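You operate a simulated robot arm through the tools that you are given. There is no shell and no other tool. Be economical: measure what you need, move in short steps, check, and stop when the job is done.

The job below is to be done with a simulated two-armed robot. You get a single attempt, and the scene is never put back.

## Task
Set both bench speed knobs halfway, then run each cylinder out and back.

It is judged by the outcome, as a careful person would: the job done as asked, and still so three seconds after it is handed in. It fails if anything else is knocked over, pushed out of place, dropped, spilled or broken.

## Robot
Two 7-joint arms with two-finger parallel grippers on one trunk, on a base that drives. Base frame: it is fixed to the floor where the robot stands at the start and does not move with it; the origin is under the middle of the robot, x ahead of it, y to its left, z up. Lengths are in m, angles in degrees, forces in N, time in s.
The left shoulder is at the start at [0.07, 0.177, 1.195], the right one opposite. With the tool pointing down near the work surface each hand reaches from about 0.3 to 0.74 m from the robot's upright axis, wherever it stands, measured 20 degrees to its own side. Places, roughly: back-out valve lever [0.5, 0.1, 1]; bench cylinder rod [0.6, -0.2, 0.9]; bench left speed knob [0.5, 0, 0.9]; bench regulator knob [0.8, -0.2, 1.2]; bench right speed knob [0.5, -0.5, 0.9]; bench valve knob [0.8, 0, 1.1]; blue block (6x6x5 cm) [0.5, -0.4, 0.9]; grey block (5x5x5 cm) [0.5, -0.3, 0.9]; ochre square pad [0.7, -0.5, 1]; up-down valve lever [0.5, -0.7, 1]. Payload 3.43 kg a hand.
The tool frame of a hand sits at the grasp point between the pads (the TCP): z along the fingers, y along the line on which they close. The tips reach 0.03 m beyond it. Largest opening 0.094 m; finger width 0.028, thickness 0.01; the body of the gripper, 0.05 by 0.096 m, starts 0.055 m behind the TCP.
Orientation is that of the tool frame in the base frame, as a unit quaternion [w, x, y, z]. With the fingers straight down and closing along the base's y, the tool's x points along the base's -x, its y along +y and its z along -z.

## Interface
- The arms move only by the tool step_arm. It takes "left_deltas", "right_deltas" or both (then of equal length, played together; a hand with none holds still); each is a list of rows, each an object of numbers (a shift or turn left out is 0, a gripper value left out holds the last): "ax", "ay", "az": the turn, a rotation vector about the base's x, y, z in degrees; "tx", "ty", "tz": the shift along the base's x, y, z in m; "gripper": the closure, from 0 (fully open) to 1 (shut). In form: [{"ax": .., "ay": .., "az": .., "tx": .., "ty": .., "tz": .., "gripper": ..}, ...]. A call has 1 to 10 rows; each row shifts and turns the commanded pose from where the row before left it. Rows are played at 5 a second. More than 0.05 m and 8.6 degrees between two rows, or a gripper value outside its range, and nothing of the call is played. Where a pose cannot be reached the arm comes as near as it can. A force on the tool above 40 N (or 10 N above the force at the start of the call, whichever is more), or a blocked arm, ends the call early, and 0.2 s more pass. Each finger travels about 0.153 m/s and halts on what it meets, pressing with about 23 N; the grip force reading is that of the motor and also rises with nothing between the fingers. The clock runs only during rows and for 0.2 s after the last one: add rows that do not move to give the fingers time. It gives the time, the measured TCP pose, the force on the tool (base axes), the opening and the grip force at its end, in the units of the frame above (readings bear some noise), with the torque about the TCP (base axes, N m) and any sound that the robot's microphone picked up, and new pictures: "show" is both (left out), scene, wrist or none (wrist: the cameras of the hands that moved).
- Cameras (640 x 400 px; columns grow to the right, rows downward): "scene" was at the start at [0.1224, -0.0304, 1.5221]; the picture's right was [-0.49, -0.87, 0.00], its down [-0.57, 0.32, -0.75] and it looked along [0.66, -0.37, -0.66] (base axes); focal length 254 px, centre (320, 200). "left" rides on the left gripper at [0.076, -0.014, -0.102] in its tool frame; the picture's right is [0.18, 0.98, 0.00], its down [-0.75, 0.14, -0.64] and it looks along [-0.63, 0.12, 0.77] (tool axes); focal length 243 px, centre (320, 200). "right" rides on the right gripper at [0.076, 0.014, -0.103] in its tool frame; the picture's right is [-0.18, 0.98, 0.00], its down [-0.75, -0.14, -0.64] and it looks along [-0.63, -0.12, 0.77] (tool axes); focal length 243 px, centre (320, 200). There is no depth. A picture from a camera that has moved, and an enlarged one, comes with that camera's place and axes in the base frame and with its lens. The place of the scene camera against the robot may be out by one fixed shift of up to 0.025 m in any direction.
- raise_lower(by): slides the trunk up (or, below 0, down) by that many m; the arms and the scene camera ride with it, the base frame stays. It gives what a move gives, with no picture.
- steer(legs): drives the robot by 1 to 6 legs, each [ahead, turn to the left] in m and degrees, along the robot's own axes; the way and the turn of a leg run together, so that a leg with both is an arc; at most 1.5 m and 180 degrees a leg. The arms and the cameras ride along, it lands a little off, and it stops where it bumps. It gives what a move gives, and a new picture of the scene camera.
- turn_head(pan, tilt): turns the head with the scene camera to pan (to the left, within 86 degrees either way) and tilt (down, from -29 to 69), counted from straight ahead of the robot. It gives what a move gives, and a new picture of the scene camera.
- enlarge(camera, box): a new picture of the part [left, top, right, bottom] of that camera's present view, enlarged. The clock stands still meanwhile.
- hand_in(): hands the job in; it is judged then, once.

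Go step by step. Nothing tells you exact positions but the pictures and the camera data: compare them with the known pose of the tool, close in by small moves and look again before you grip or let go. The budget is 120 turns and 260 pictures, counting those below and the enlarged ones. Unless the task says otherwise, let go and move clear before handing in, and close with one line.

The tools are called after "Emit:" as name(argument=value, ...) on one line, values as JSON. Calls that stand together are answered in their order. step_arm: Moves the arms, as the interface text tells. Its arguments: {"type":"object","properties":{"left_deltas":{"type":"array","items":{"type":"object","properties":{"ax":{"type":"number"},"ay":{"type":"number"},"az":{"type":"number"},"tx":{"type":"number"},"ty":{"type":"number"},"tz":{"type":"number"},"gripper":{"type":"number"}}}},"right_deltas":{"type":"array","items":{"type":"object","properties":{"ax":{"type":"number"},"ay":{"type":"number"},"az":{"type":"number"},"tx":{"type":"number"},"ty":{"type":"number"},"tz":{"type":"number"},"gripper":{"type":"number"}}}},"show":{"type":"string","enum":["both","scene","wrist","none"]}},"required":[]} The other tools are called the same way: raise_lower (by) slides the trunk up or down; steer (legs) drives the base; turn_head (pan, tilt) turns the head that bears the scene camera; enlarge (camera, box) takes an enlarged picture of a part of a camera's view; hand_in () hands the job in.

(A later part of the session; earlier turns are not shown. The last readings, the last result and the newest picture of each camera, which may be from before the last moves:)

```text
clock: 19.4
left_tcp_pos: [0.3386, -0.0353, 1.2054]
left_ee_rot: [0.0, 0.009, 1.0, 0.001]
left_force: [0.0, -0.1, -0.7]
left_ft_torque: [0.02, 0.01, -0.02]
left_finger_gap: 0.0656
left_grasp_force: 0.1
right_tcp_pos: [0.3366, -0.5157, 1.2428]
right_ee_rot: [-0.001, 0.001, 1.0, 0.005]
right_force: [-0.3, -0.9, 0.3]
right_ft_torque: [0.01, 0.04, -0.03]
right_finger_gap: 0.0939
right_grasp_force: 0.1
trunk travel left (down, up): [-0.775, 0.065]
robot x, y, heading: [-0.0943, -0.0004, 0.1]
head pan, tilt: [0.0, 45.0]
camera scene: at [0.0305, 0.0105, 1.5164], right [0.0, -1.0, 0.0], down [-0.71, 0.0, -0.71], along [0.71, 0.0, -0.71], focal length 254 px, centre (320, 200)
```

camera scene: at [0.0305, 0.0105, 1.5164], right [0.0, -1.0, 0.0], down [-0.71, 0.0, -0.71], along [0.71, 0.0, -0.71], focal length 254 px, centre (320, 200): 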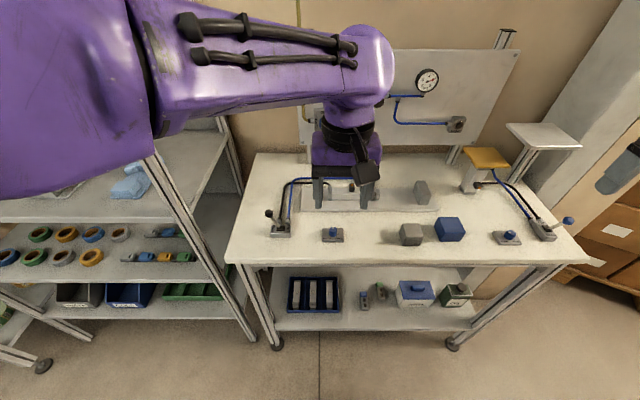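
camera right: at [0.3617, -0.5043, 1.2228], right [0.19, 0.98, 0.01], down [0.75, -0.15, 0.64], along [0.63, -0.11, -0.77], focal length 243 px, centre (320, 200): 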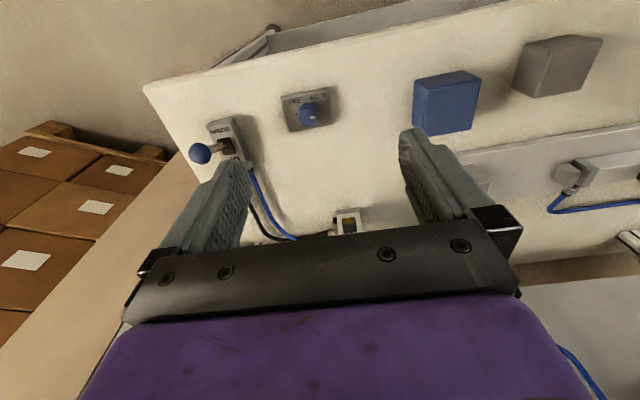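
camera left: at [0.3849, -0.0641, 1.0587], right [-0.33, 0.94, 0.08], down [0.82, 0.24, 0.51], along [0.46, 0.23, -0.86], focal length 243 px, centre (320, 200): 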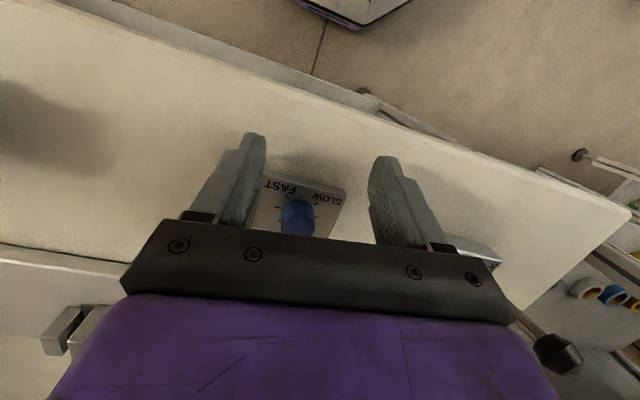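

Emit:
enlarge(camera="scene", box=[260, 200, 360, 250])

Emit:
steer(legs=[[-0.2, 0], [0, -45], [0.424, 0], [0, 45]])

```text
6.40 times, centred on (310, 225) of scene
camera zoom: at [0.0305, 0.0105, 1.5164], right [0.0, -1.0, 0.0], down [-0.71, 0.0, -0.71], along [0.71, 0.0, -0.71], focal length 1622 px, centre (384, 40)
```

zoom: 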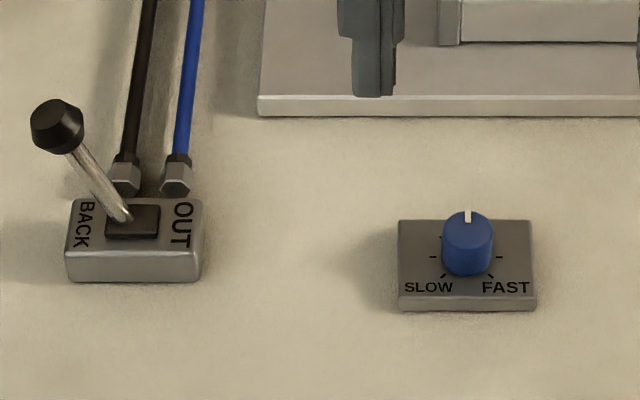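

```text
clock: 27.4
left_tcp_pos: [0.4316, -0.3584, 1.2051]
left_ee_rot: [0.001, 0.024, 1.0, 0.001]
left_force: [0.0, 0.4, 0.7]
left_ft_torque: [0.03, 0.01, -0.03]
left_finger_gap: 0.0658
left_grasp_force: 0.0
right_tcp_pos: [0.4149, -0.835, 1.242]
right_ee_rot: [-0.001, 0.017, 1.0, 0.005]
right_force: [-1.2, -0.1, -0.2]
right_ft_torque: [0.01, 0.02, -0.01]
right_finger_gap: 0.094
right_grasp_force: 0.1
trunk travel left (down, up): [-0.775, 0.065]
robot x, y, heading: [-0.003, -0.3071, -1.8]
head pan, tilt: [0.0, 45.0]
camera scene: at [0.1248, -0.3021, 1.5164], right [-0.03, -1.0, 0.0], down [-0.71, 0.02, -0.71], along [0.71, -0.02, -0.71], focal length 254 px, centre (320, 200)
```

scene: 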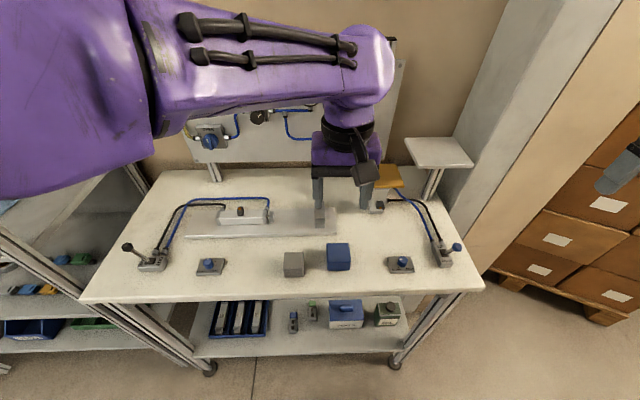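

Left knob sits exactly at the middle. The robot now stands at y ≈ −0.31. I'll bring the right hand over the right knob (~[0.472, −0.536]) pre-turned +37°, and shift the left hand aside.

Emit:
step_arm(right_deltas=[{"ty": 0.045, "tx": 0.01}, {"ty": 0.045, "tx": 0.01}, {"ty": 0.045, "tx": 0.01}, {"ty": 0.045, "tx": 0.01, "az": 8}, {"ty": 0.045, "tx": 0.008, "az": 8}, {"ty": 0.04, "tx": 0.008, "az": 8}, {"ty": 0.034, "az": 7, "tz": -0.04}, {"az": 7, "tz": -0.05}, {"tz": -0.05}, {"tz": -0.05}], left_deltas=[{"ty": 0.03}, {"ty": 0.03}, {"ty": 0.03}, {"ty": 0.03}, {"ty": 0.03}, {"ty": 0.03}, {"ty": 0.03}, {"ty": 0.03}, {}, {}], show="both")

Emit:
enlarge(camera="right", box=[230, 60, 410, 190])

```text
refused: row 7 steps farther than a row can; nothing moved
```

```text
3.08 times, centred on (320, 125) of right
camera zoom: at [0.3389, -0.8218, 1.3447], right [0.22, 0.98, 0.01], down [0.75, -0.17, 0.64], along [0.63, -0.13, -0.77], focal length 746 px, centre (320, 431)
```

zoom: 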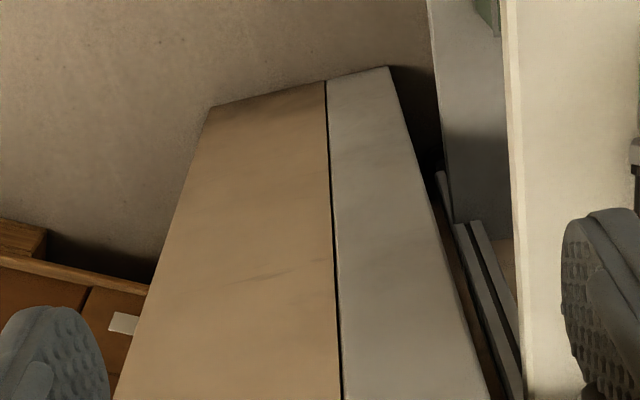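

Row 7 was too long; I'll resend with shorter steps.

Emit:
step_arm(right_deltas=[{"ty": 0.045, "tx": 0.01}, {"ty": 0.045, "tx": 0.01}, {"ty": 0.045, "tx": 0.01}, {"ty": 0.045, "tx": 0.01, "az": 8}, {"ty": 0.045, "tx": 0.008, "az": 8}, {"ty": 0.04, "tx": 0.008, "az": 8}, {"ty": 0.034, "az": 7, "tz": -0.03}, {"az": 7, "tz": -0.045}, {"tz": -0.045}, {"tz": -0.045}], left_deltas=[{"ty": 0.03}, {"ty": 0.03}, {"ty": 0.03}, {"ty": 0.03}, {"ty": 0.03}, {"ty": 0.03}, {"ty": 0.03}, {"ty": 0.03}, {}, {}], show="scene")

Emit:
enlarge(camera="right", box=[210, 40, 430, 190])

```text
clock: 29.6
left_tcp_pos: [0.4328, -0.1162, 1.2034]
left_ee_rot: [0.0, 0.024, 1.0, 0.002]
left_force: [0.5, -1.2, -0.3]
left_ft_torque: [0.02, -0.02, 0.0]
left_finger_gap: 0.0657
left_grasp_force: 0.1
right_tcp_pos: [0.4726, -0.5371, 1.0789]
right_ee_rot: [-0.002, -0.311, 0.951, 0.006]
right_force: [-0.1, 0.3, -0.2]
right_ft_torque: [0.0, 0.03, 0.01]
right_finger_gap: 0.0941
right_grasp_force: 0.0
trunk travel left (down, up): [-0.775, 0.065]
robot x, y, heading: [-0.009, -0.3049, -1.6]
head pan, tilt: [0.0, 45.0]
camera scene: at [0.1263, -0.3018, 1.5163], right [-0.03, -1.0, 0.0], down [-0.71, 0.02, -0.71], along [0.71, -0.02, -0.71], focal length 254 px, centre (320, 200)
```

scene: 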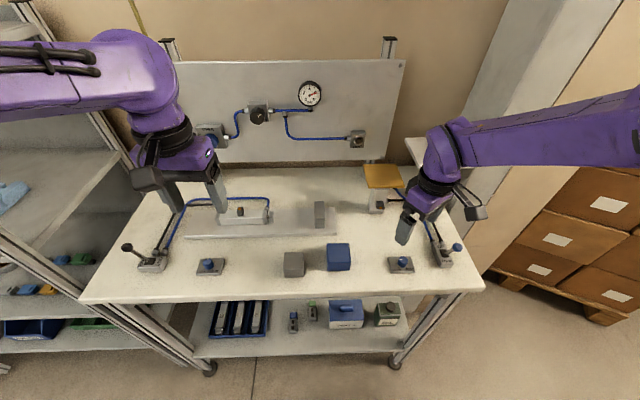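

```text
2.67 times, centred on (320, 115) of right
camera zoom: at [0.4028, -0.5717, 1.1808], right [-0.43, 0.9, 0.01], down [0.7, 0.33, 0.64], along [0.57, 0.28, -0.77], focal length 647 px, centre (320, 427)
```

zoom: 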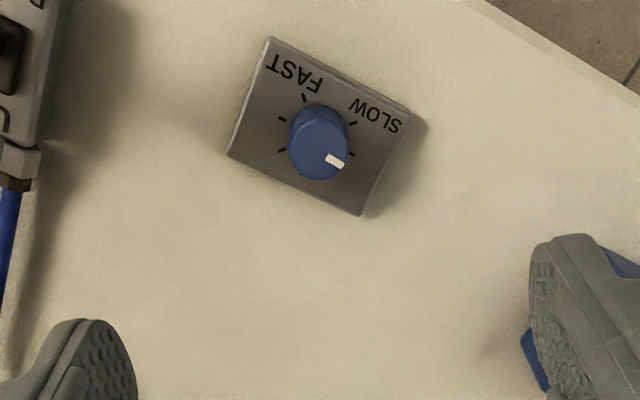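

Right knob centre ≈ [0.469, −0.538]; pointer is ~87° short of middle (pointing to +y). Descend with the fingers part-open.

Emit:
step_arm(right_deltas=[{"tx": -0.0036, "ty": -0.001, "tz": -0.03, "az": 4, "gripper": 0.35}, {"tz": -0.03, "az": 3, "gripper": 0.35}, {"tz": -0.03}, {"tz": -0.02}, {"tz": -0.014}, {}], show="none")

Emit:
enlarge(camera="right", box=[210, 60, 430, 210])

```text
clock: 30.9
left_tcp_pos: [0.4321, -0.1158, 1.2047]
left_ee_rot: [0.001, 0.024, 1.0, 0.002]
left_force: [1.1, 0.3, -0.1]
left_ft_torque: [0.01, 0.03, -0.03]
left_finger_gap: 0.0657
left_grasp_force: 0.1
right_tcp_pos: [0.4667, -0.5369, 0.9547]
right_ee_rot: [-0.002, -0.368, 0.93, 0.005]
right_force: [0.3, -0.4, -0.3]
right_ft_torque: [0.0, 0.0, 0.01]
right_finger_gap: 0.0613
right_grasp_force: 0.0
trunk travel left (down, up): [-0.775, 0.065]
robot x, y, heading: [-0.004, -0.3099, -1.9]
head pan, tilt: [0.0, 45.0]
```

```text
2.67 times, centred on (320, 135) of right
camera zoom: at [0.4013, -0.5807, 1.0569], right [-0.54, 0.84, 0.01], down [0.65, 0.41, 0.64], along [0.54, 0.35, -0.77], focal length 647 px, centre (320, 373)
```

zoom: 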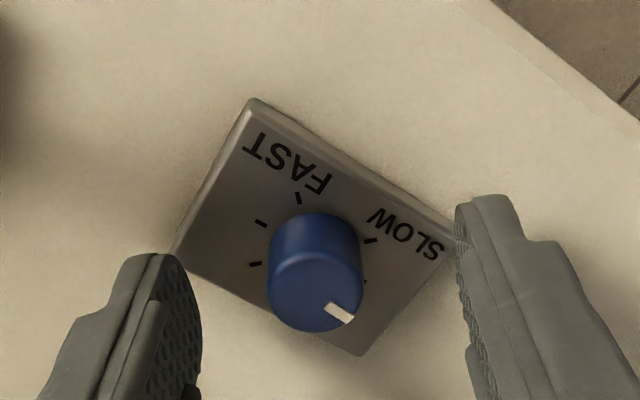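

Aligned to ~2 mm. Lower 7 mm, close, and start the clockwise turn in small steps.

Emit:
step_arm(right_deltas=[{"tx": 0.001, "ty": -0.0018, "tz": -0.0065}, {"gripper": 0.6}, {"gripper": 0.78}, {"gripper": 0.78}, {"gripper": 0.78}], show="none")

Emit:
step_arm(right_deltas=[{"az": -3}, {"az": -3}, {"az": -3}, {"az": -3}, {"az": -3}, {"az": -3}, {"az": -3}, {"az": -3}, {"az": -3}, {}], show="none")

Emit:
enlarge(camera="right", box=[210, 60, 430, 210])

```text
clock: 32.1
left_tcp_pos: [0.4308, -0.1149, 1.2034]
left_ee_rot: [0.001, 0.024, 1.0, 0.001]
left_force: [-1.1, 0.6, -0.1]
left_ft_torque: [0.0, 0.0, -0.02]
left_finger_gap: 0.0659
left_grasp_force: 0.0
right_tcp_pos: [0.4681, -0.5399, 0.9475]
right_ee_rot: [-0.002, -0.368, 0.93, 0.005]
right_force: [-5.2, 4.6, -8.0]
right_ft_torque: [0.1, -0.67, 0.04]
right_finger_gap: 0.0227
right_grasp_force: 45.0
trunk travel left (down, up): [-0.775, 0.065]
robot x, y, heading: [-0.0024, -0.3083, -2.0]
head pan, tilt: [0.0, 45.0]
```

```text
clock: 34.4
left_tcp_pos: [0.4299, -0.1136, 1.2047]
left_ee_rot: [0.002, 0.024, 1.0, 0.0]
left_force: [-0.2, -0.9, -0.2]
left_ft_torque: [0.04, -0.02, 0.0]
left_finger_gap: 0.0655
left_grasp_force: 0.0
right_tcp_pos: [0.4657, -0.5384, 0.9471]
right_ee_rot: [-0.002, -0.14, 0.99, 0.005]
right_force: [-19.8, 12.3, -13.5]
right_ft_torque: [-0.3, 0.94, 0.1]
right_finger_gap: 0.0227
right_grasp_force: 44.7
trunk travel left (down, up): [-0.775, 0.065]
robot x, y, heading: [-0.0025, -0.3065, -1.9]
head pan, tilt: [0.0, 45.0]
```

```text
2.67 times, centred on (320, 135) of right
camera zoom: at [0.3887, -0.547, 1.0501], right [-0.1, 1.0, 0.01], down [0.77, 0.07, 0.64], along [0.64, 0.07, -0.77], focal length 647 px, centre (320, 373)
```

zoom: 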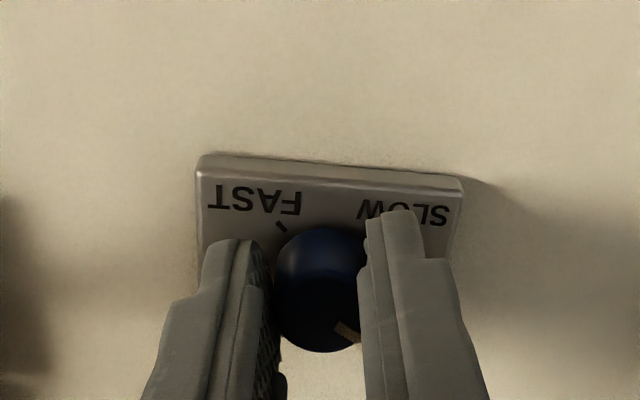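

Turning works, but side force builds; I'll give way 2 mm to it and continue.

Emit:
step_arm(right_deltas=[{"tx": -0.003, "ty": 0.0015, "tz": -0.001}, {"az": -3}, {"az": -3}, {"az": -3}, {"az": -3}, {"az": -3}, {"az": -3}, {"az": -3}, {"az": -3}, {}], show="none")

Emit:
enlarge(camera="right", box=[210, 60, 430, 210])

```text
clock: 35.7
left_tcp_pos: [0.4312, -0.1131, 1.2037]
left_ee_rot: [0.002, 0.023, 1.0, 0.001]
left_force: [-1.2, -0.7, 0.3]
left_ft_torque: [0.05, 0.0, 0.0]
left_finger_gap: 0.0658
left_grasp_force: 0.1
right_tcp_pos: [0.4673, -0.5372, 0.9481]
right_ee_rot: [-0.008, -0.028, 1.0, 0.011]
right_force: [-1.5, 13.2, 3.2]
right_ft_torque: [-0.7, 0.82, 0.03]
right_finger_gap: 0.0226
right_grasp_force: 45.2
right hand out of reach, approached as far as the arm can: row 6
trunk travel left (down, up): [-0.775, 0.065]
robot x, y, heading: [-0.0052, -0.3055, -1.7]
head pan, tilt: [0.0, 45.0]
stopped in row 6 (right hand): the force on the tool passed its limit at 51 N (the readings are from after the stop); the commanded pose is now the measured one
```

```text
2.67 times, centred on (320, 135) of right
camera zoom: at [0.3911, -0.5306, 1.0518], right [0.13, 0.99, 0.02], down [0.77, -0.11, 0.63], along [0.62, -0.06, -0.78], focal length 647 px, centre (320, 373)
```

zoom: 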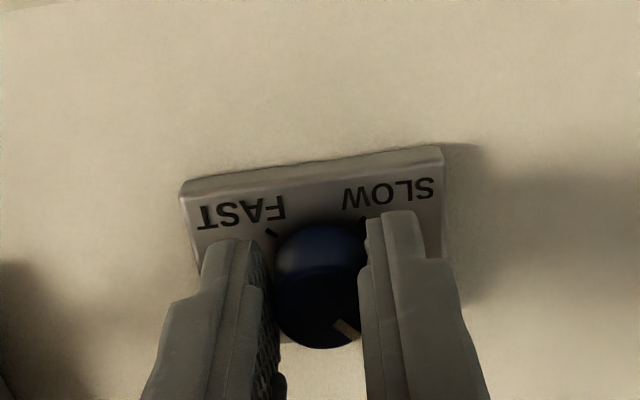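

Joint limit reached near yaw 0°. I'll release, turn the hand back +40° around the knob, re-level and look.

Emit:
step_arm(right_deltas=[{"gripper": 0.35}, {"gripper": 0.35}, {"az": 8, "ax": -1.2, "ay": -0.9}, {"az": 8}, {"az": 8}, {"az": 8}, {"az": 8}, {}], show="none")

Emit:
enlarge(camera="right", box=[210, 60, 430, 210])

```text
clock: 37.5
left_tcp_pos: [0.4312, -0.1152, 1.2043]
left_ee_rot: [0.001, 0.023, 1.0, 0.001]
left_force: [0.2, 0.4, 1.1]
left_ft_torque: [0.02, -0.01, -0.04]
left_finger_gap: 0.0658
left_grasp_force: 0.0
right_tcp_pos: [0.4675, -0.5387, 0.9479]
right_ee_rot: [0.0, -0.368, 0.93, 0.0]
right_force: [-0.1, 0.1, 0.0]
right_ft_torque: [0.0, 0.05, -0.01]
right_finger_gap: 0.0611
right_grasp_force: 0.1
trunk travel left (down, up): [-0.775, 0.065]
robot x, y, heading: [-0.0052, -0.3075, -1.4]
head pan, tilt: [0.0, 45.0]
```

```text
2.67 times, centred on (320, 135) of right
camera zoom: at [0.401, -0.582, 1.0501], right [-0.54, 0.84, 0.0], down [0.65, 0.41, 0.64], along [0.54, 0.34, -0.77], focal length 647 px, centre (320, 373)
```

zoom: 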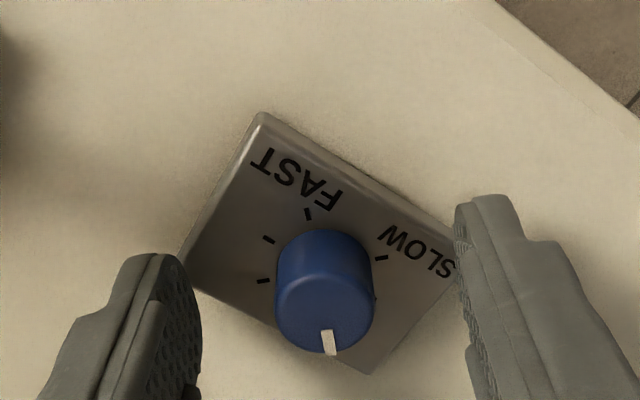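

Pointer is now 44° short of middle. Turn the hand another +10°, regrip and turn −27°, then check.

Emit:
step_arm(right_deltas=[{"az": 5}, {"az": 5}, {}, {"gripper": 0.6}, {"gripper": 0.78}, {"gripper": 0.78}, {"gripper": 0.78}], show="none")

Emit:
step_arm(right_deltas=[{"az": -3}, {"az": -3}, {"az": -3}, {"az": -3}, {"az": -3}, {"az": -3}, {"az": -3}, {"az": -3}, {"az": -3}, {}], show="none")

Emit:
enlarge(camera="right", box=[210, 60, 430, 210])

```text
clock: 39.1
left_tcp_pos: [0.4316, -0.1159, 1.2034]
left_ee_rot: [-0.001, 0.023, 1.0, 0.001]
left_force: [-0.1, 0.4, 0.2]
left_ft_torque: [0.0, 0.0, -0.01]
left_finger_gap: 0.066
left_grasp_force: 0.1
right_tcp_pos: [0.4681, -0.54, 0.9463]
right_ee_rot: [-0.001, -0.447, 0.895, -0.001]
right_force: [3.6, -3.5, 2.9]
right_ft_torque: [-0.27, 0.03, -0.03]
right_finger_gap: 0.0222
right_grasp_force: 45.3
trunk travel left (down, up): [-0.775, 0.065]
robot x, y, heading: [-0.0051, -0.3121, -1.5]
head pan, tilt: [0.0, 45.0]
```

```text
clock: 41.3
left_tcp_pos: [0.4312, -0.1132, 1.2041]
left_ee_rot: [0.001, 0.022, 1.0, 0.0]
left_force: [0.3, 0.2, -0.7]
left_ft_torque: [0.01, -0.02, 0.01]
left_finger_gap: 0.0656
left_grasp_force: 0.0
right_tcp_pos: [0.4656, -0.5383, 0.9483]
right_ee_rot: [-0.003, -0.225, 0.974, 0.0]
right_force: [-7.9, 12.5, -9.8]
right_ft_torque: [0.55, -0.1, 0.05]
right_finger_gap: 0.0224
right_grasp_force: 45.2
trunk travel left (down, up): [-0.775, 0.065]
robot x, y, heading: [-0.0072, -0.307, -2.0]
head pan, tilt: [0.0, 45.0]
```

```text
2.67 times, centred on (320, 135) of right
camera zoom: at [0.3912, -0.5596, 1.0506], right [-0.27, 0.96, 0.0], down [0.74, 0.21, 0.64], along [0.62, 0.17, -0.77], focal length 647 px, centre (320, 373)
```

zoom: 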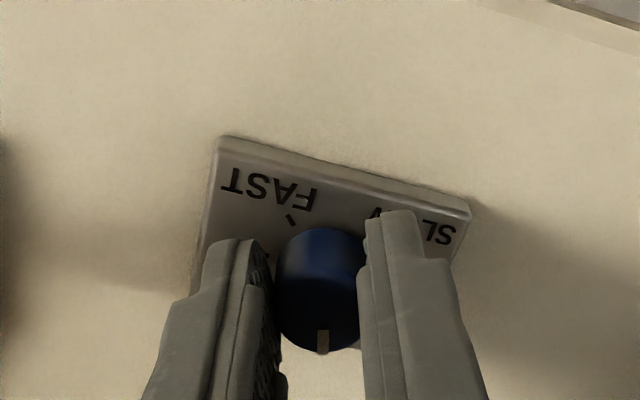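

17° to go, and the hand has room for it.

Emit:
step_arm(right_deltas=[{"tx": -0.001, "ty": 0.001}, {"az": -3}, {"az": -3}, {"az": -3}, {"az": -3}, {"az": -2.7}, {"az": -2.7}, {}], show="none")

Emit:
enlarge(camera="right", box=[210, 60, 430, 210])

```text
clock: 43.1
left_tcp_pos: [0.4302, -0.1127, 1.2041]
left_ee_rot: [0.002, 0.022, 1.0, 0.0]
left_force: [0.2, 0.2, 0.3]
left_ft_torque: [0.02, 0.02, 0.03]
left_finger_gap: 0.0658
left_grasp_force: 0.1
right_tcp_pos: [0.4658, -0.5369, 0.9467]
right_ee_rot: [-0.001, -0.076, 0.997, -0.001]
right_force: [-3.3, 9.5, -1.2]
right_ft_torque: [0.36, 0.91, 0.04]
right_finger_gap: 0.0223
right_grasp_force: 45.4
trunk travel left (down, up): [-0.775, 0.065]
robot x, y, heading: [-0.001, -0.3064, -1.6]
head pan, tilt: [0.0, 45.0]
```

```text
2.67 times, centred on (320, 135) of right
camera zoom: at [0.3878, -0.5351, 1.0504], right [0.03, 1.0, 0.0], down [0.77, -0.02, 0.64], along [0.64, -0.02, -0.77], focal length 647 px, centre (320, 373)
```

zoom: 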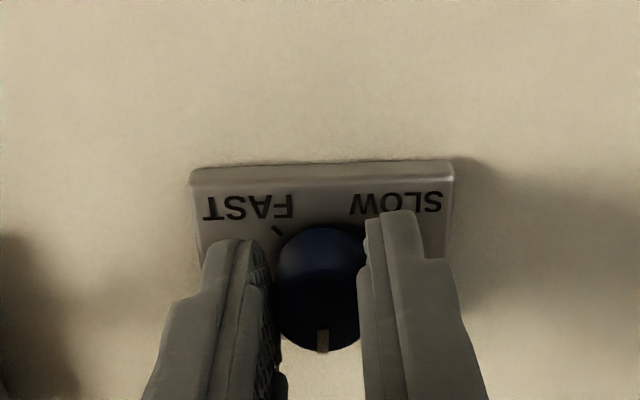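

Pointer reads ~0° from middle. Release, turn the hand back, and rise to verify.

Emit:
step_arm(right_deltas=[{"gripper": 0.4}, {"gripper": 0.35}, {"az": 8}, {"az": 8, "tz": 0.02}, {"tz": 0.04}, {"tz": 0.045}, {"tz": 0.045}, {"tz": 0.045}], show="scene")

Emit:
enlarge(camera="scene", box=[370, 230, 470, 290])

Emit:
enlarge(camera="scene", box=[110, 220, 240, 300])

```text
clock: 44.9
left_tcp_pos: [0.4318, -0.1137, 1.2043]
left_ee_rot: [0.001, 0.022, 1.0, 0.001]
left_force: [1.1, -0.4, -0.5]
left_ft_torque: [0.02, -0.01, 0.0]
left_finger_gap: 0.0656
left_grasp_force: 0.1
right_tcp_pos: [0.4652, -0.5382, 1.1419]
right_ee_rot: [-0.001, -0.214, 0.977, -0.001]
right_force: [0.2, 0.3, -0.6]
right_ft_torque: [0.03, -0.01, 0.0]
right_finger_gap: 0.0612
right_grasp_force: 0.2
trunk travel left (down, up): [-0.775, 0.065]
robot x, y, heading: [-0.0012, -0.3059, -1.8]
head pan, tilt: [0.0, 45.0]
camera scene: at [0.1235, -0.3002, 1.5164], right [-0.03, -1.0, 0.0], down [-0.71, 0.02, -0.71], along [0.71, -0.02, -0.71], focal length 254 px, centre (320, 200)
```

scene: 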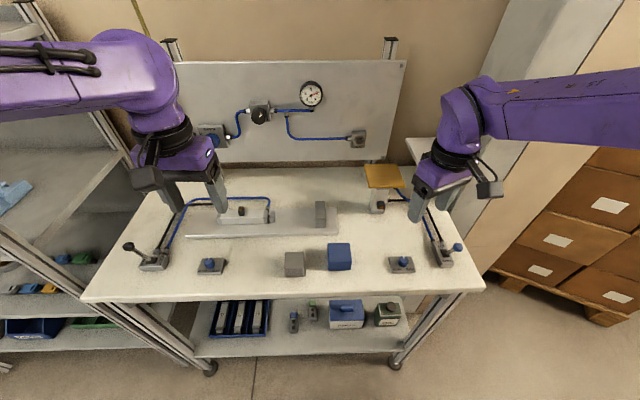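

```text
6.40 times, centred on (420, 260) of scene
camera zoom: at [0.1235, -0.3002, 1.5164], right [-0.03, -1.0, 0.0], down [-0.71, 0.02, -0.71], along [0.71, -0.02, -0.71], focal length 1622 px, centre (-320, -184)
```

zoom: 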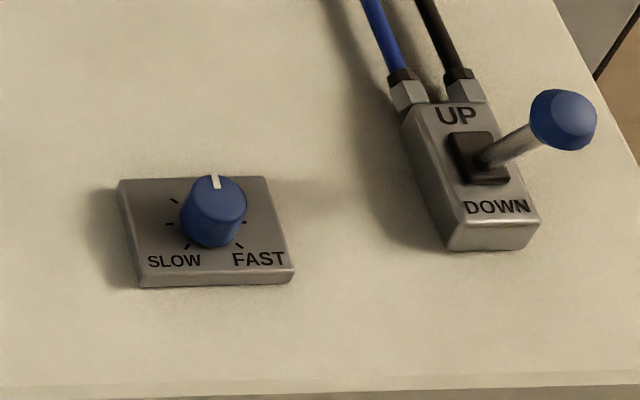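

```text
4.92 times, centred on (175, 260) of scene
camera zoom: at [0.1235, -0.3002, 1.5164], right [-0.03, -1.0, 0.0], down [-0.71, 0.02, -0.71], along [0.71, -0.02, -0.71], focal length 1248 px, centre (1034, -95)
```

zoom: 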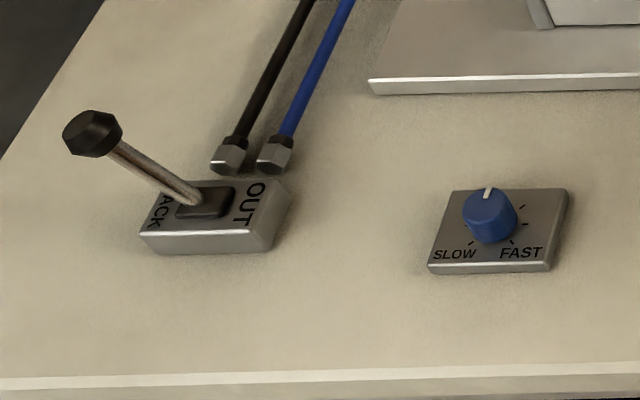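

Emit:
enlarge(camera="scene", box=[192, 250, 232, 280])

Emit:
enlarge(camera="scene", box=[382, 248, 422, 278])

```text
13.33 times, centred on (212, 265) of scene
camera zoom: at [0.1235, -0.3002, 1.5164], right [-0.03, -1.0, 0.0], down [-0.71, 0.02, -0.71], along [0.71, -0.02, -0.71], focal length 3379 px, centre (1760, -667)
```

zoom: 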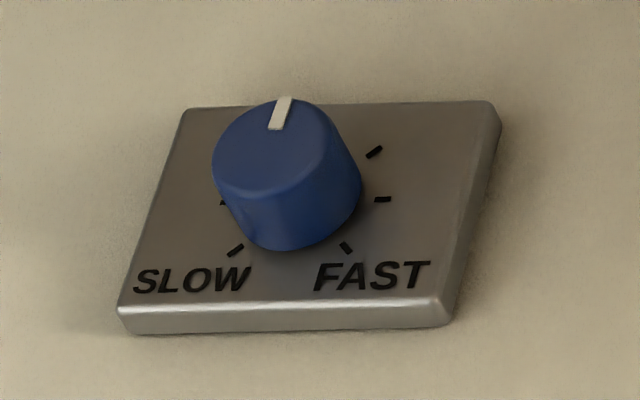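

```text
13.33 times, centred on (402, 263) of scene
camera zoom: at [0.1235, -0.3002, 1.5164], right [-0.03, -1.0, 0.0], down [-0.71, 0.02, -0.71], along [0.71, -0.02, -0.71], focal length 3379 px, centre (-773, -640)
```

zoom: 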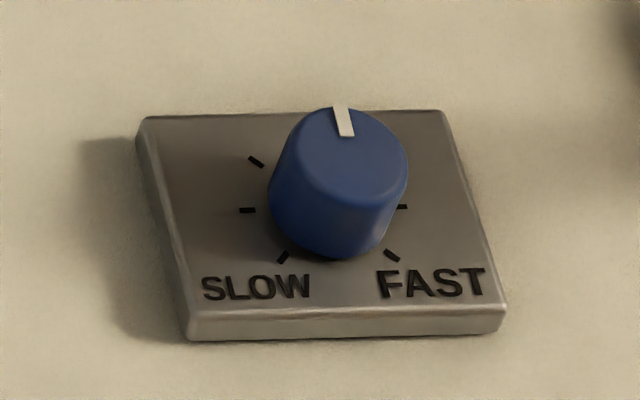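

Both knobs are at the middle tick. Next the left lever: I place its ball at about [0.487, 0.137, 0.99], leaning to BACK (+y). I'll straddle it with the open left hand so I can push both ways, and look first.

Emit:
step_arm(left_deltas=[{"tx": 0.008, "ty": 0.04, "gripper": 0.1}, {"tx": 0.008, "ty": 0.04}, {"tx": 0.008, "ty": 0.04}, {"tx": 0.008, "ty": 0.04}, {"tx": 0.008, "ty": 0.045}, {"tx": 0.008, "ty": 0.045, "tz": -0.01}, {"tz": -0.04}, {"tz": -0.04}, {}], show="both")

```text
clock: 46.9
left_tcp_pos: [0.4789, 0.1343, 1.1119]
left_ee_rot: [0.0, 0.023, 1.0, 0.001]
left_force: [-0.2, 0.7, 0.0]
left_ft_torque: [0.02, 0.02, -0.01]
left_finger_gap: 0.0848
left_grasp_force: 0.1
right_tcp_pos: [0.4665, -0.5375, 1.1409]
right_ee_rot: [-0.001, -0.214, 0.977, 0.0]
right_force: [-0.4, 0.4, -0.2]
right_ft_torque: [-0.01, 0.0, 0.01]
right_finger_gap: 0.0608
right_grasp_force: 0.1
trunk travel left (down, up): [-0.775, 0.065]
robot x, y, heading: [-0.0035, -0.3088, -1.3]
head pan, tilt: [0.0, 45.0]
camera scene: at [0.1245, -0.2999, 1.5164], right [-0.03, -1.0, 0.0], down [-0.71, 0.02, -0.71], along [0.71, -0.02, -0.71], focal length 254 px, centre (320, 200)
camera left: at [0.4013, 0.1235, 1.2151], right [-0.14, 0.99, 0.0], down [0.76, 0.11, 0.64], along [0.64, 0.09, -0.77], focal length 243 px, centre (320, 200)
```

scene: 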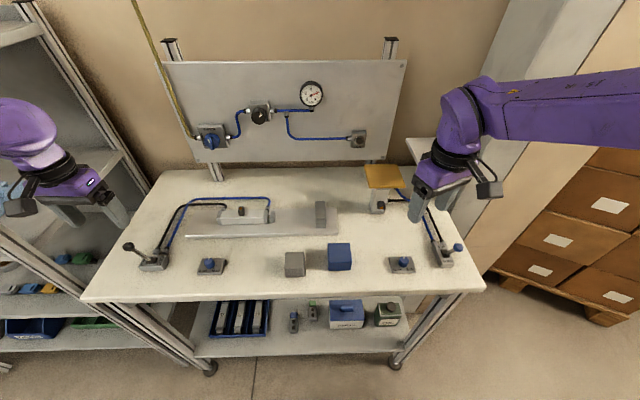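
left: 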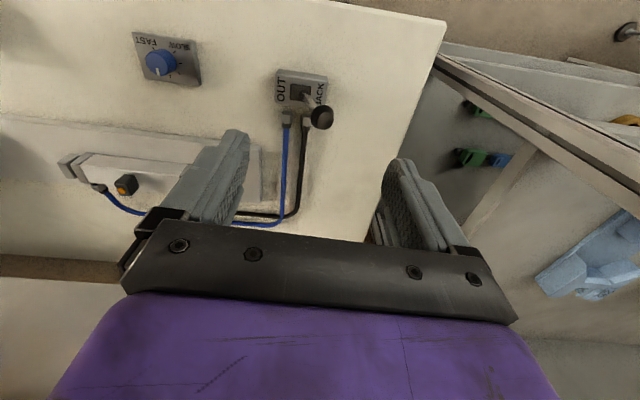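

Ball confirmed at [0.487, 0.136, 0.99]. Lower to straddle it.

Emit:
step_arm(left_deltas=[{"tx": 0.008, "ty": 0.002, "tz": -0.03}, {"tz": -0.03}, {"tz": -0.03}, {"tz": -0.024}, {}], show="wrist")

```text
clock: 48.1
left_tcp_pos: [0.487, 0.1366, 1.0008]
left_ee_rot: [0.0, 0.022, 1.0, 0.002]
left_force: [0.0, 0.0, -0.5]
left_ft_torque: [0.04, 0.01, -0.01]
left_finger_gap: 0.0845
left_grasp_force: 0.2
right_tcp_pos: [0.4653, -0.5376, 1.141]
right_ee_rot: [-0.001, -0.214, 0.977, 0.0]
right_force: [0.2, 0.5, 0.2]
right_ft_torque: [0.0, 0.0, -0.04]
right_finger_gap: 0.0613
right_grasp_force: 0.1
trunk travel left (down, up): [-0.775, 0.065]
robot x, y, heading: [-0.0033, -0.3104, -1.7]
head pan, tilt: [0.0, 45.0]
camera left: at [0.41, 0.1246, 1.1019], right [-0.14, 0.99, 0.0], down [0.76, 0.11, 0.64], along [0.64, 0.09, -0.77], focal length 243 px, centre (320, 200)
```

left: 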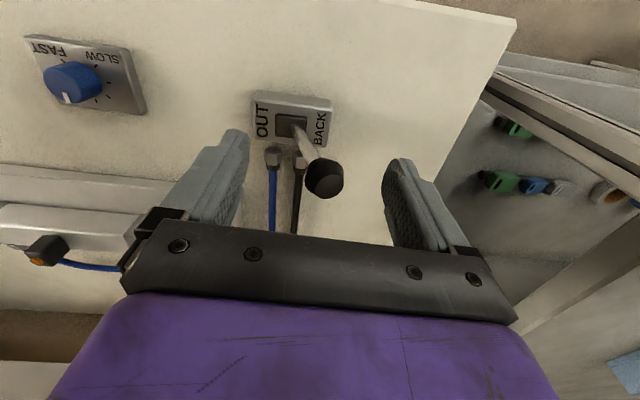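

The ball is centred between the fingers. Narrow the gap and push toward OUT (−y).

Emit:
step_arm(left_deltas=[{"tz": -0.006, "gripper": 0.5}, {"gripper": 0.5}, {"ty": -0.01}, {"ty": -0.01}, {"ty": -0.01}, {"ty": -0.01}, {"ty": -0.01}, {"ty": -0.005}, {}], show="both")

```text
clock: 50.1
left_tcp_pos: [0.4889, 0.0823, 0.9934]
left_ee_rot: [0.0, 0.023, 1.0, 0.0]
left_force: [-0.1, 0.5, -0.2]
left_ft_torque: [-0.04, 0.01, 0.0]
left_finger_gap: 0.0471
left_grasp_force: 0.0
right_tcp_pos: [0.4659, -0.5372, 1.1411]
right_ee_rot: [-0.002, -0.214, 0.977, -0.001]
right_force: [-0.6, -0.7, 0.4]
right_ft_torque: [-0.01, 0.0, 0.01]
right_finger_gap: 0.0612
right_grasp_force: 0.1
trunk travel left (down, up): [-0.775, 0.065]
robot x, y, heading: [-0.0046, -0.312, -1.7]
head pan, tilt: [0.0, 45.0]
camera scene: at [0.1249, -0.3004, 1.5163], right [-0.03, -1.0, 0.0], down [-0.71, 0.02, -0.71], along [0.71, -0.02, -0.71], focal length 254 px, centre (320, 200)
camera left: at [0.41, 0.0711, 1.0949], right [-0.14, 0.99, 0.0], down [0.76, 0.11, 0.64], along [0.64, 0.09, -0.77], focal length 243 px, centre (320, 200)
```

scene: 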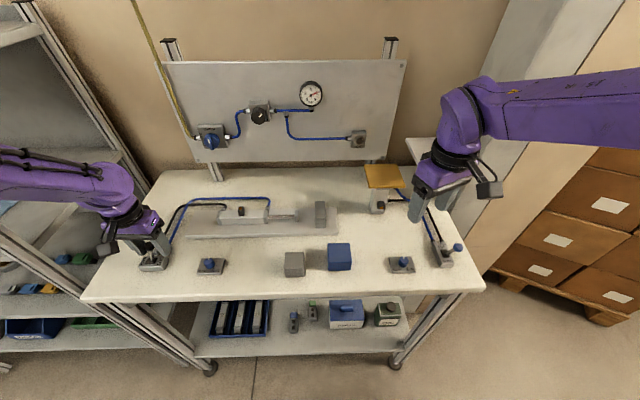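
left: 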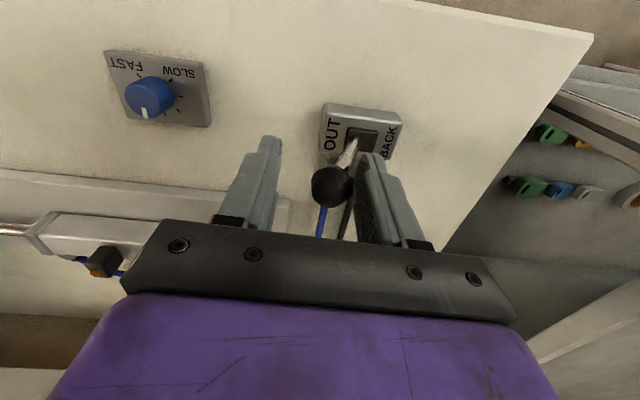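

The lever has snapped to OUT and the rod is running out. Wait for the full stroke.

Emit:
step_arm(left_deltas=[{"ty": 0.01}, {}, {}, {}, {}, {}, {}, {}, {}, {}], show="none")

Emit:
enlarge(camera="scene", box=[120, 180, 360, 290])

```text
clock: 52.3
left_tcp_pos: [0.4868, 0.0924, 0.9938]
left_ee_rot: [0.002, 0.023, 1.0, 0.001]
left_force: [-1.1, -0.7, 0.5]
left_ft_torque: [0.02, -0.03, 0.01]
left_finger_gap: 0.0467
left_grasp_force: 0.1
right_tcp_pos: [0.4657, -0.5378, 1.1412]
right_ee_rot: [-0.002, -0.214, 0.977, 0.0]
right_force: [-0.2, -0.2, -0.1]
right_ft_torque: [-0.02, -0.01, 0.03]
right_finger_gap: 0.0609
right_grasp_force: 0.0
trunk travel left (down, up): [-0.775, 0.065]
robot x, y, heading: [-0.0036, -0.3081, -1.6]
head pan, tilt: [0.0, 45.0]
```

```text
2.67 times, centred on (240, 235) of scene
camera zoom: at [0.1249, -0.3004, 1.5164], right [-0.03, -1.0, 0.0], down [-0.71, 0.02, -0.71], along [0.71, -0.02, -0.71], focal length 676 px, centre (533, 107)
```

zoom: 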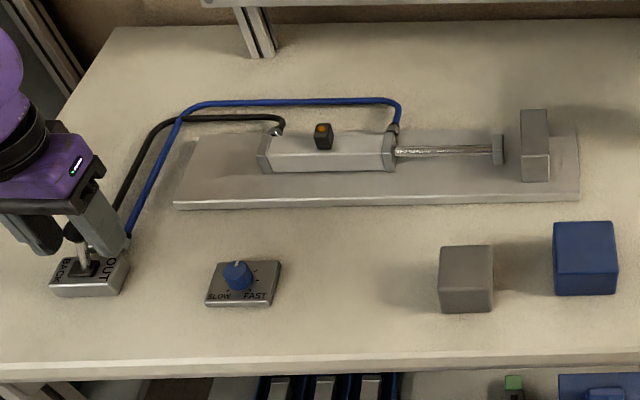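

Emit:
step_arm(left_deltas=[{}, {}, {}, {}, {}, {}], show="none")

Emit:
enlarge(camera="scene", box=[120, 180, 360, 290])

```text
clock: 53.7
left_tcp_pos: [0.4863, 0.0932, 0.993]
left_ee_rot: [0.001, 0.023, 1.0, 0.0]
left_force: [0.3, -0.2, -0.6]
left_ft_torque: [0.04, -0.02, -0.02]
left_finger_gap: 0.047
left_grasp_force: 0.0
right_tcp_pos: [0.4656, -0.5371, 1.1412]
right_ee_rot: [-0.002, -0.215, 0.977, -0.001]
right_force: [0.2, 0.9, 0.3]
right_ft_torque: [0.0, 0.01, 0.0]
right_finger_gap: 0.0611
right_grasp_force: 0.2
trunk travel left (down, up): [-0.775, 0.065]
robot x, y, heading: [-0.0025, -0.3068, -1.5]
head pan, tilt: [0.0, 45.0]
```

```text
2.67 times, centred on (240, 235) of scene
camera zoom: at [0.1249, -0.3004, 1.5164], right [-0.03, -1.0, 0.0], down [-0.71, 0.02, -0.71], along [0.71, -0.02, -0.71], focal length 676 px, centre (533, 107)
```

zoom: 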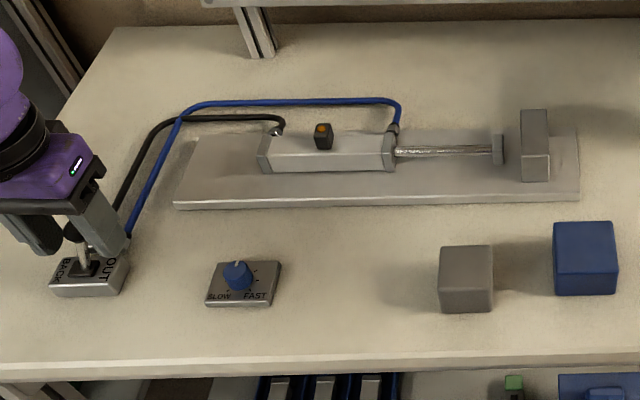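

The rod is fully out (it has stopped). Push the lever to BACK (+y) and wait.

Emit:
step_arm(left_deltas=[{"ty": 0.01}, {"ty": 0.01}, {"ty": 0.01}, {"ty": 0.01}, {"ty": 0.01}, {"ty": 0.008}, {"ty": -0.008}, {}, {}, {}], show="wrist")

Emit:
enlarge(camera="scene", box=[120, 180, 360, 290])

```text
clock: 55.9
left_tcp_pos: [0.4889, 0.1428, 0.9946]
left_ee_rot: [0.001, 0.023, 1.0, 0.001]
left_force: [-0.1, -0.5, 0.2]
left_ft_torque: [0.03, 0.03, -0.03]
left_finger_gap: 0.0469
left_grasp_force: 0.1
right_tcp_pos: [0.466, -0.5382, 1.1406]
right_ee_rot: [-0.001, -0.213, 0.977, -0.001]
right_force: [0.3, 0.2, 0.0]
right_ft_torque: [-0.01, 0.01, -0.02]
right_finger_gap: 0.0609
right_grasp_force: 0.0
trunk travel left (down, up): [-0.775, 0.065]
robot x, y, heading: [-0.0041, -0.3089, -1.5]
head pan, tilt: [0.0, 45.0]
camera left: at [0.4101, 0.1316, 1.0957], right [-0.14, 0.99, 0.0], down [0.76, 0.1, 0.64], along [0.64, 0.09, -0.77], focal length 243 px, centre (320, 200)
```

left: 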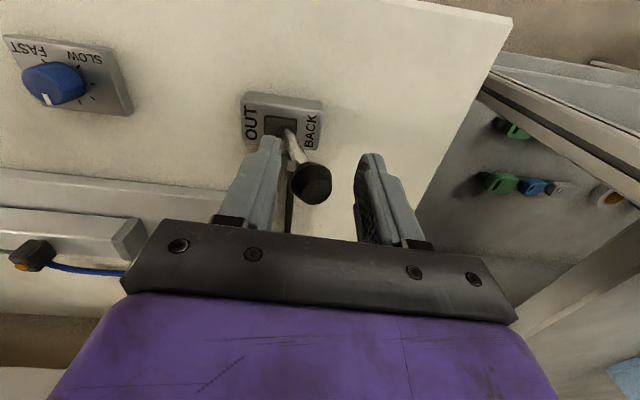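

```text
2.67 times, centred on (240, 235) of scene
camera zoom: at [0.1249, -0.3006, 1.5163], right [-0.03, -1.0, 0.0], down [-0.71, 0.02, -0.71], along [0.71, -0.02, -0.71], focal length 676 px, centre (533, 107)
```

zoom: 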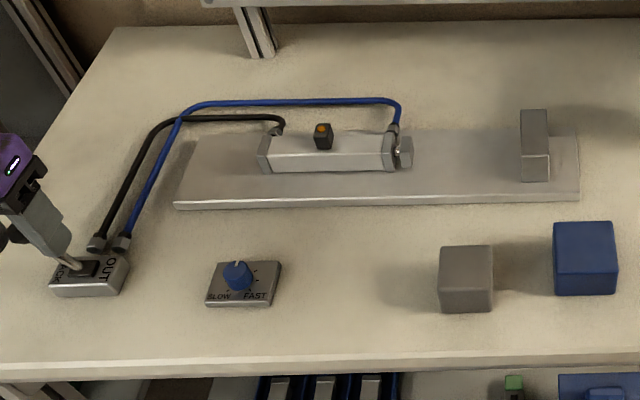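

The rod is back in and the lever is at BACK. Left hand rises clear; right hand moves over the up-down lever (ball near [0.46, −0.66], leaning to DOWN, i.e. toward me) while turning so the fingers close along x.

Emit:
step_arm(left_deltas=[{"tz": 0.03}, {"tz": 0.04}, {"tz": 0.04}, {"tz": 0.04}, {"tz": 0.02}, {}, {}, {}, {}], right_deltas=[{"az": 8, "ty": -0.016}, {"az": 8, "ty": -0.016}, {"az": 8, "ty": -0.016}, {"az": 8, "ty": -0.016}, {"az": 8, "ty": -0.016}, {"az": 8, "ty": -0.016}, {"az": 8, "ty": -0.016}, {"az": 8, "ty": -0.012}, {}], show="both")

```text
clock: 57.9
left_tcp_pos: [0.4865, 0.1432, 1.165]
left_ee_rot: [0.001, 0.023, 1.0, 0.002]
left_force: [0.0, 0.7, 0.0]
left_ft_torque: [-0.01, -0.03, -0.01]
left_finger_gap: 0.0468
left_grasp_force: 0.0
right_tcp_pos: [0.4659, -0.6621, 1.1425]
right_ee_rot: [-0.001, -0.7, 0.715, -0.001]
right_force: [0.4, 0.0, 0.2]
right_ft_torque: [0.02, -0.01, 0.0]
right_finger_gap: 0.0612
right_grasp_force: 0.1
trunk travel left (down, up): [-0.775, 0.065]
robot x, y, heading: [-0.0026, -0.3019, -1.3]
head pan, tilt: [0.0, 45.0]
camera scene: at [0.125, -0.2999, 1.5163], right [-0.03, -1.0, 0.0], down [-0.71, 0.02, -0.71], along [0.71, -0.02, -0.71], focal length 254 px, centre (320, 200)
camera right: at [0.4504, -0.7392, 1.2449], right [-0.98, 0.21, 0.0], down [0.16, 0.75, 0.64], along [0.13, 0.63, -0.77], focal length 243 px, centre (320, 200)
camera left: at [0.4096, 0.1315, 1.2664], right [-0.14, 0.99, 0.0], down [0.76, 0.11, 0.64], along [0.64, 0.09, -0.77], focal length 243 px, centre (320, 200)
```

scene: 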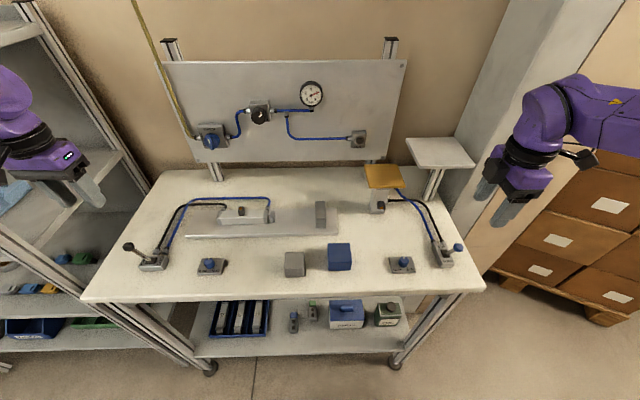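
right: 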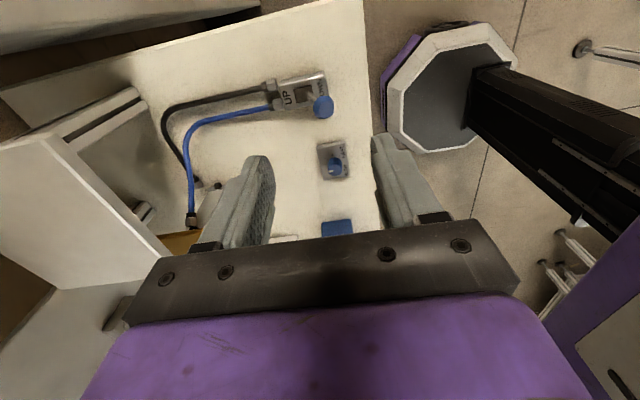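
left: 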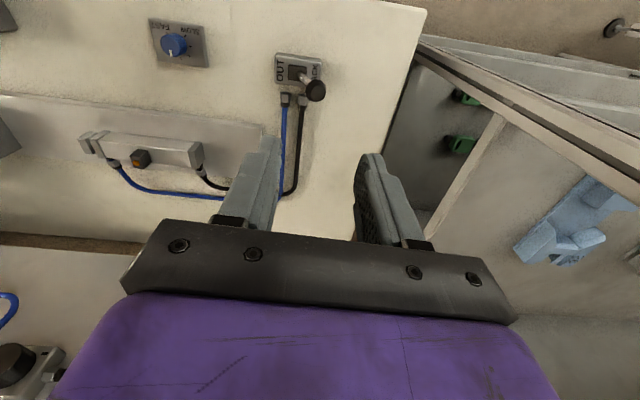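

Yaw 90° is reachable. Ball at ≈[0.465, −0.655, 0.99]. Descend with fingers straddling it along x.

Emit:
step_arm(right_deltas=[{"tx": -0.0015, "ty": 0.006, "tz": -0.03, "gripper": 0.1}, {"tz": -0.04}, {"tz": -0.03}, {"tz": -0.02}, {}], show="wrist")

```text
clock: 59.1
left_tcp_pos: [0.4877, 0.1431, 1.1646]
left_ee_rot: [0.001, 0.022, 1.0, 0.0]
left_force: [-0.3, 0.7, 0.7]
left_ft_torque: [0.02, 0.03, -0.01]
left_finger_gap: 0.047
left_grasp_force: 0.1
right_tcp_pos: [0.4639, -0.6565, 1.0226]
right_ee_rot: [-0.001, -0.699, 0.715, -0.002]
right_force: [0.7, -0.4, -0.6]
right_ft_torque: [0.01, 0.01, 0.03]
right_finger_gap: 0.0845
right_grasp_force: 0.0
trunk travel left (down, up): [-0.775, 0.065]
robot x, y, heading: [-0.0053, -0.3087, -1.8]
head pan, tilt: [0.0, 45.0]
camera right: at [0.4473, -0.733, 1.1247], right [-0.98, 0.21, 0.0], down [0.16, 0.75, 0.64], along [0.13, 0.63, -0.77], focal length 243 px, centre (320, 200)
```

right: 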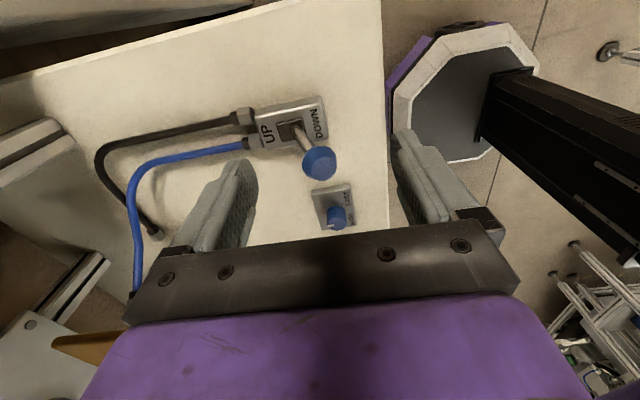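

Emit:
step_arm(right_deltas=[{"tz": -0.03, "tx": 0.001, "ty": 0.001, "gripper": 0.5}, {"gripper": 0.5}, {"tx": 0.01}, {"tx": 0.01}, {"tx": 0.01}, {"tx": 0.01}, {"tx": 0.01}, {"tx": 0.006}, {}], show="both")

```text
clock: 61.1
left_tcp_pos: [0.488, 0.1425, 1.1655]
left_ee_rot: [0.001, 0.024, 1.0, 0.001]
left_force: [0.1, 0.1, 0.7]
left_ft_torque: [0.0, 0.01, -0.03]
left_finger_gap: 0.047
left_grasp_force: 0.1
right_tcp_pos: [0.5223, -0.6564, 0.9917]
right_ee_rot: [-0.001, -0.699, 0.715, -0.002]
right_force: [-0.2, -0.2, -0.4]
right_ft_torque: [-0.01, -0.01, 0.02]
right_finger_gap: 0.0471
right_grasp_force: 0.0
trunk travel left (down, up): [-0.775, 0.065]
robot x, y, heading: [-0.0074, -0.3081, -1.4]
head pan, tilt: [0.0, 45.0]
camera scene: at [0.1249, -0.3007, 1.5164], right [-0.03, -1.0, 0.0], down [-0.71, 0.02, -0.71], along [0.71, -0.02, -0.71], focal length 254 px, centre (320, 200)
camera right: at [0.5053, -0.7328, 1.0945], right [-0.98, 0.21, 0.0], down [0.16, 0.75, 0.64], along [0.13, 0.63, -0.77], focal length 243 px, centre (320, 200)
```

scene: 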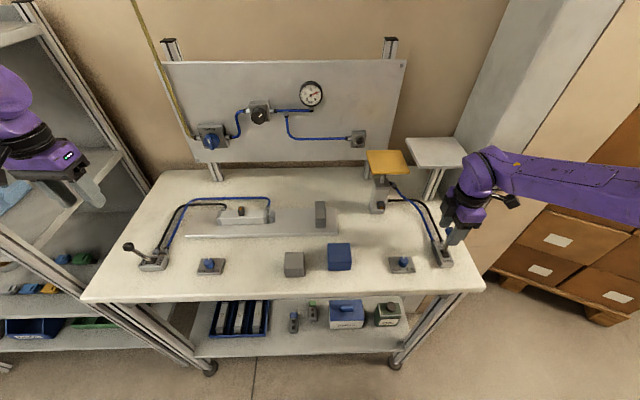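
right: 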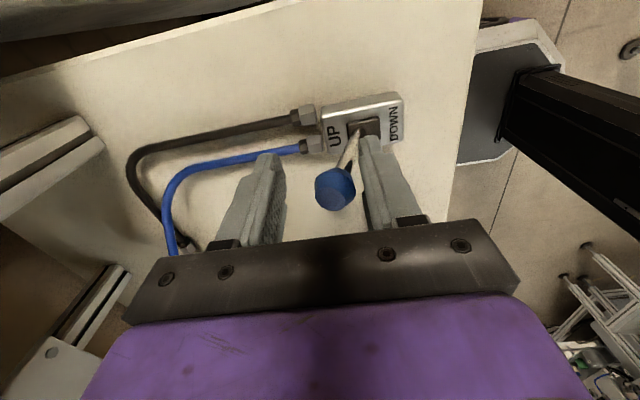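

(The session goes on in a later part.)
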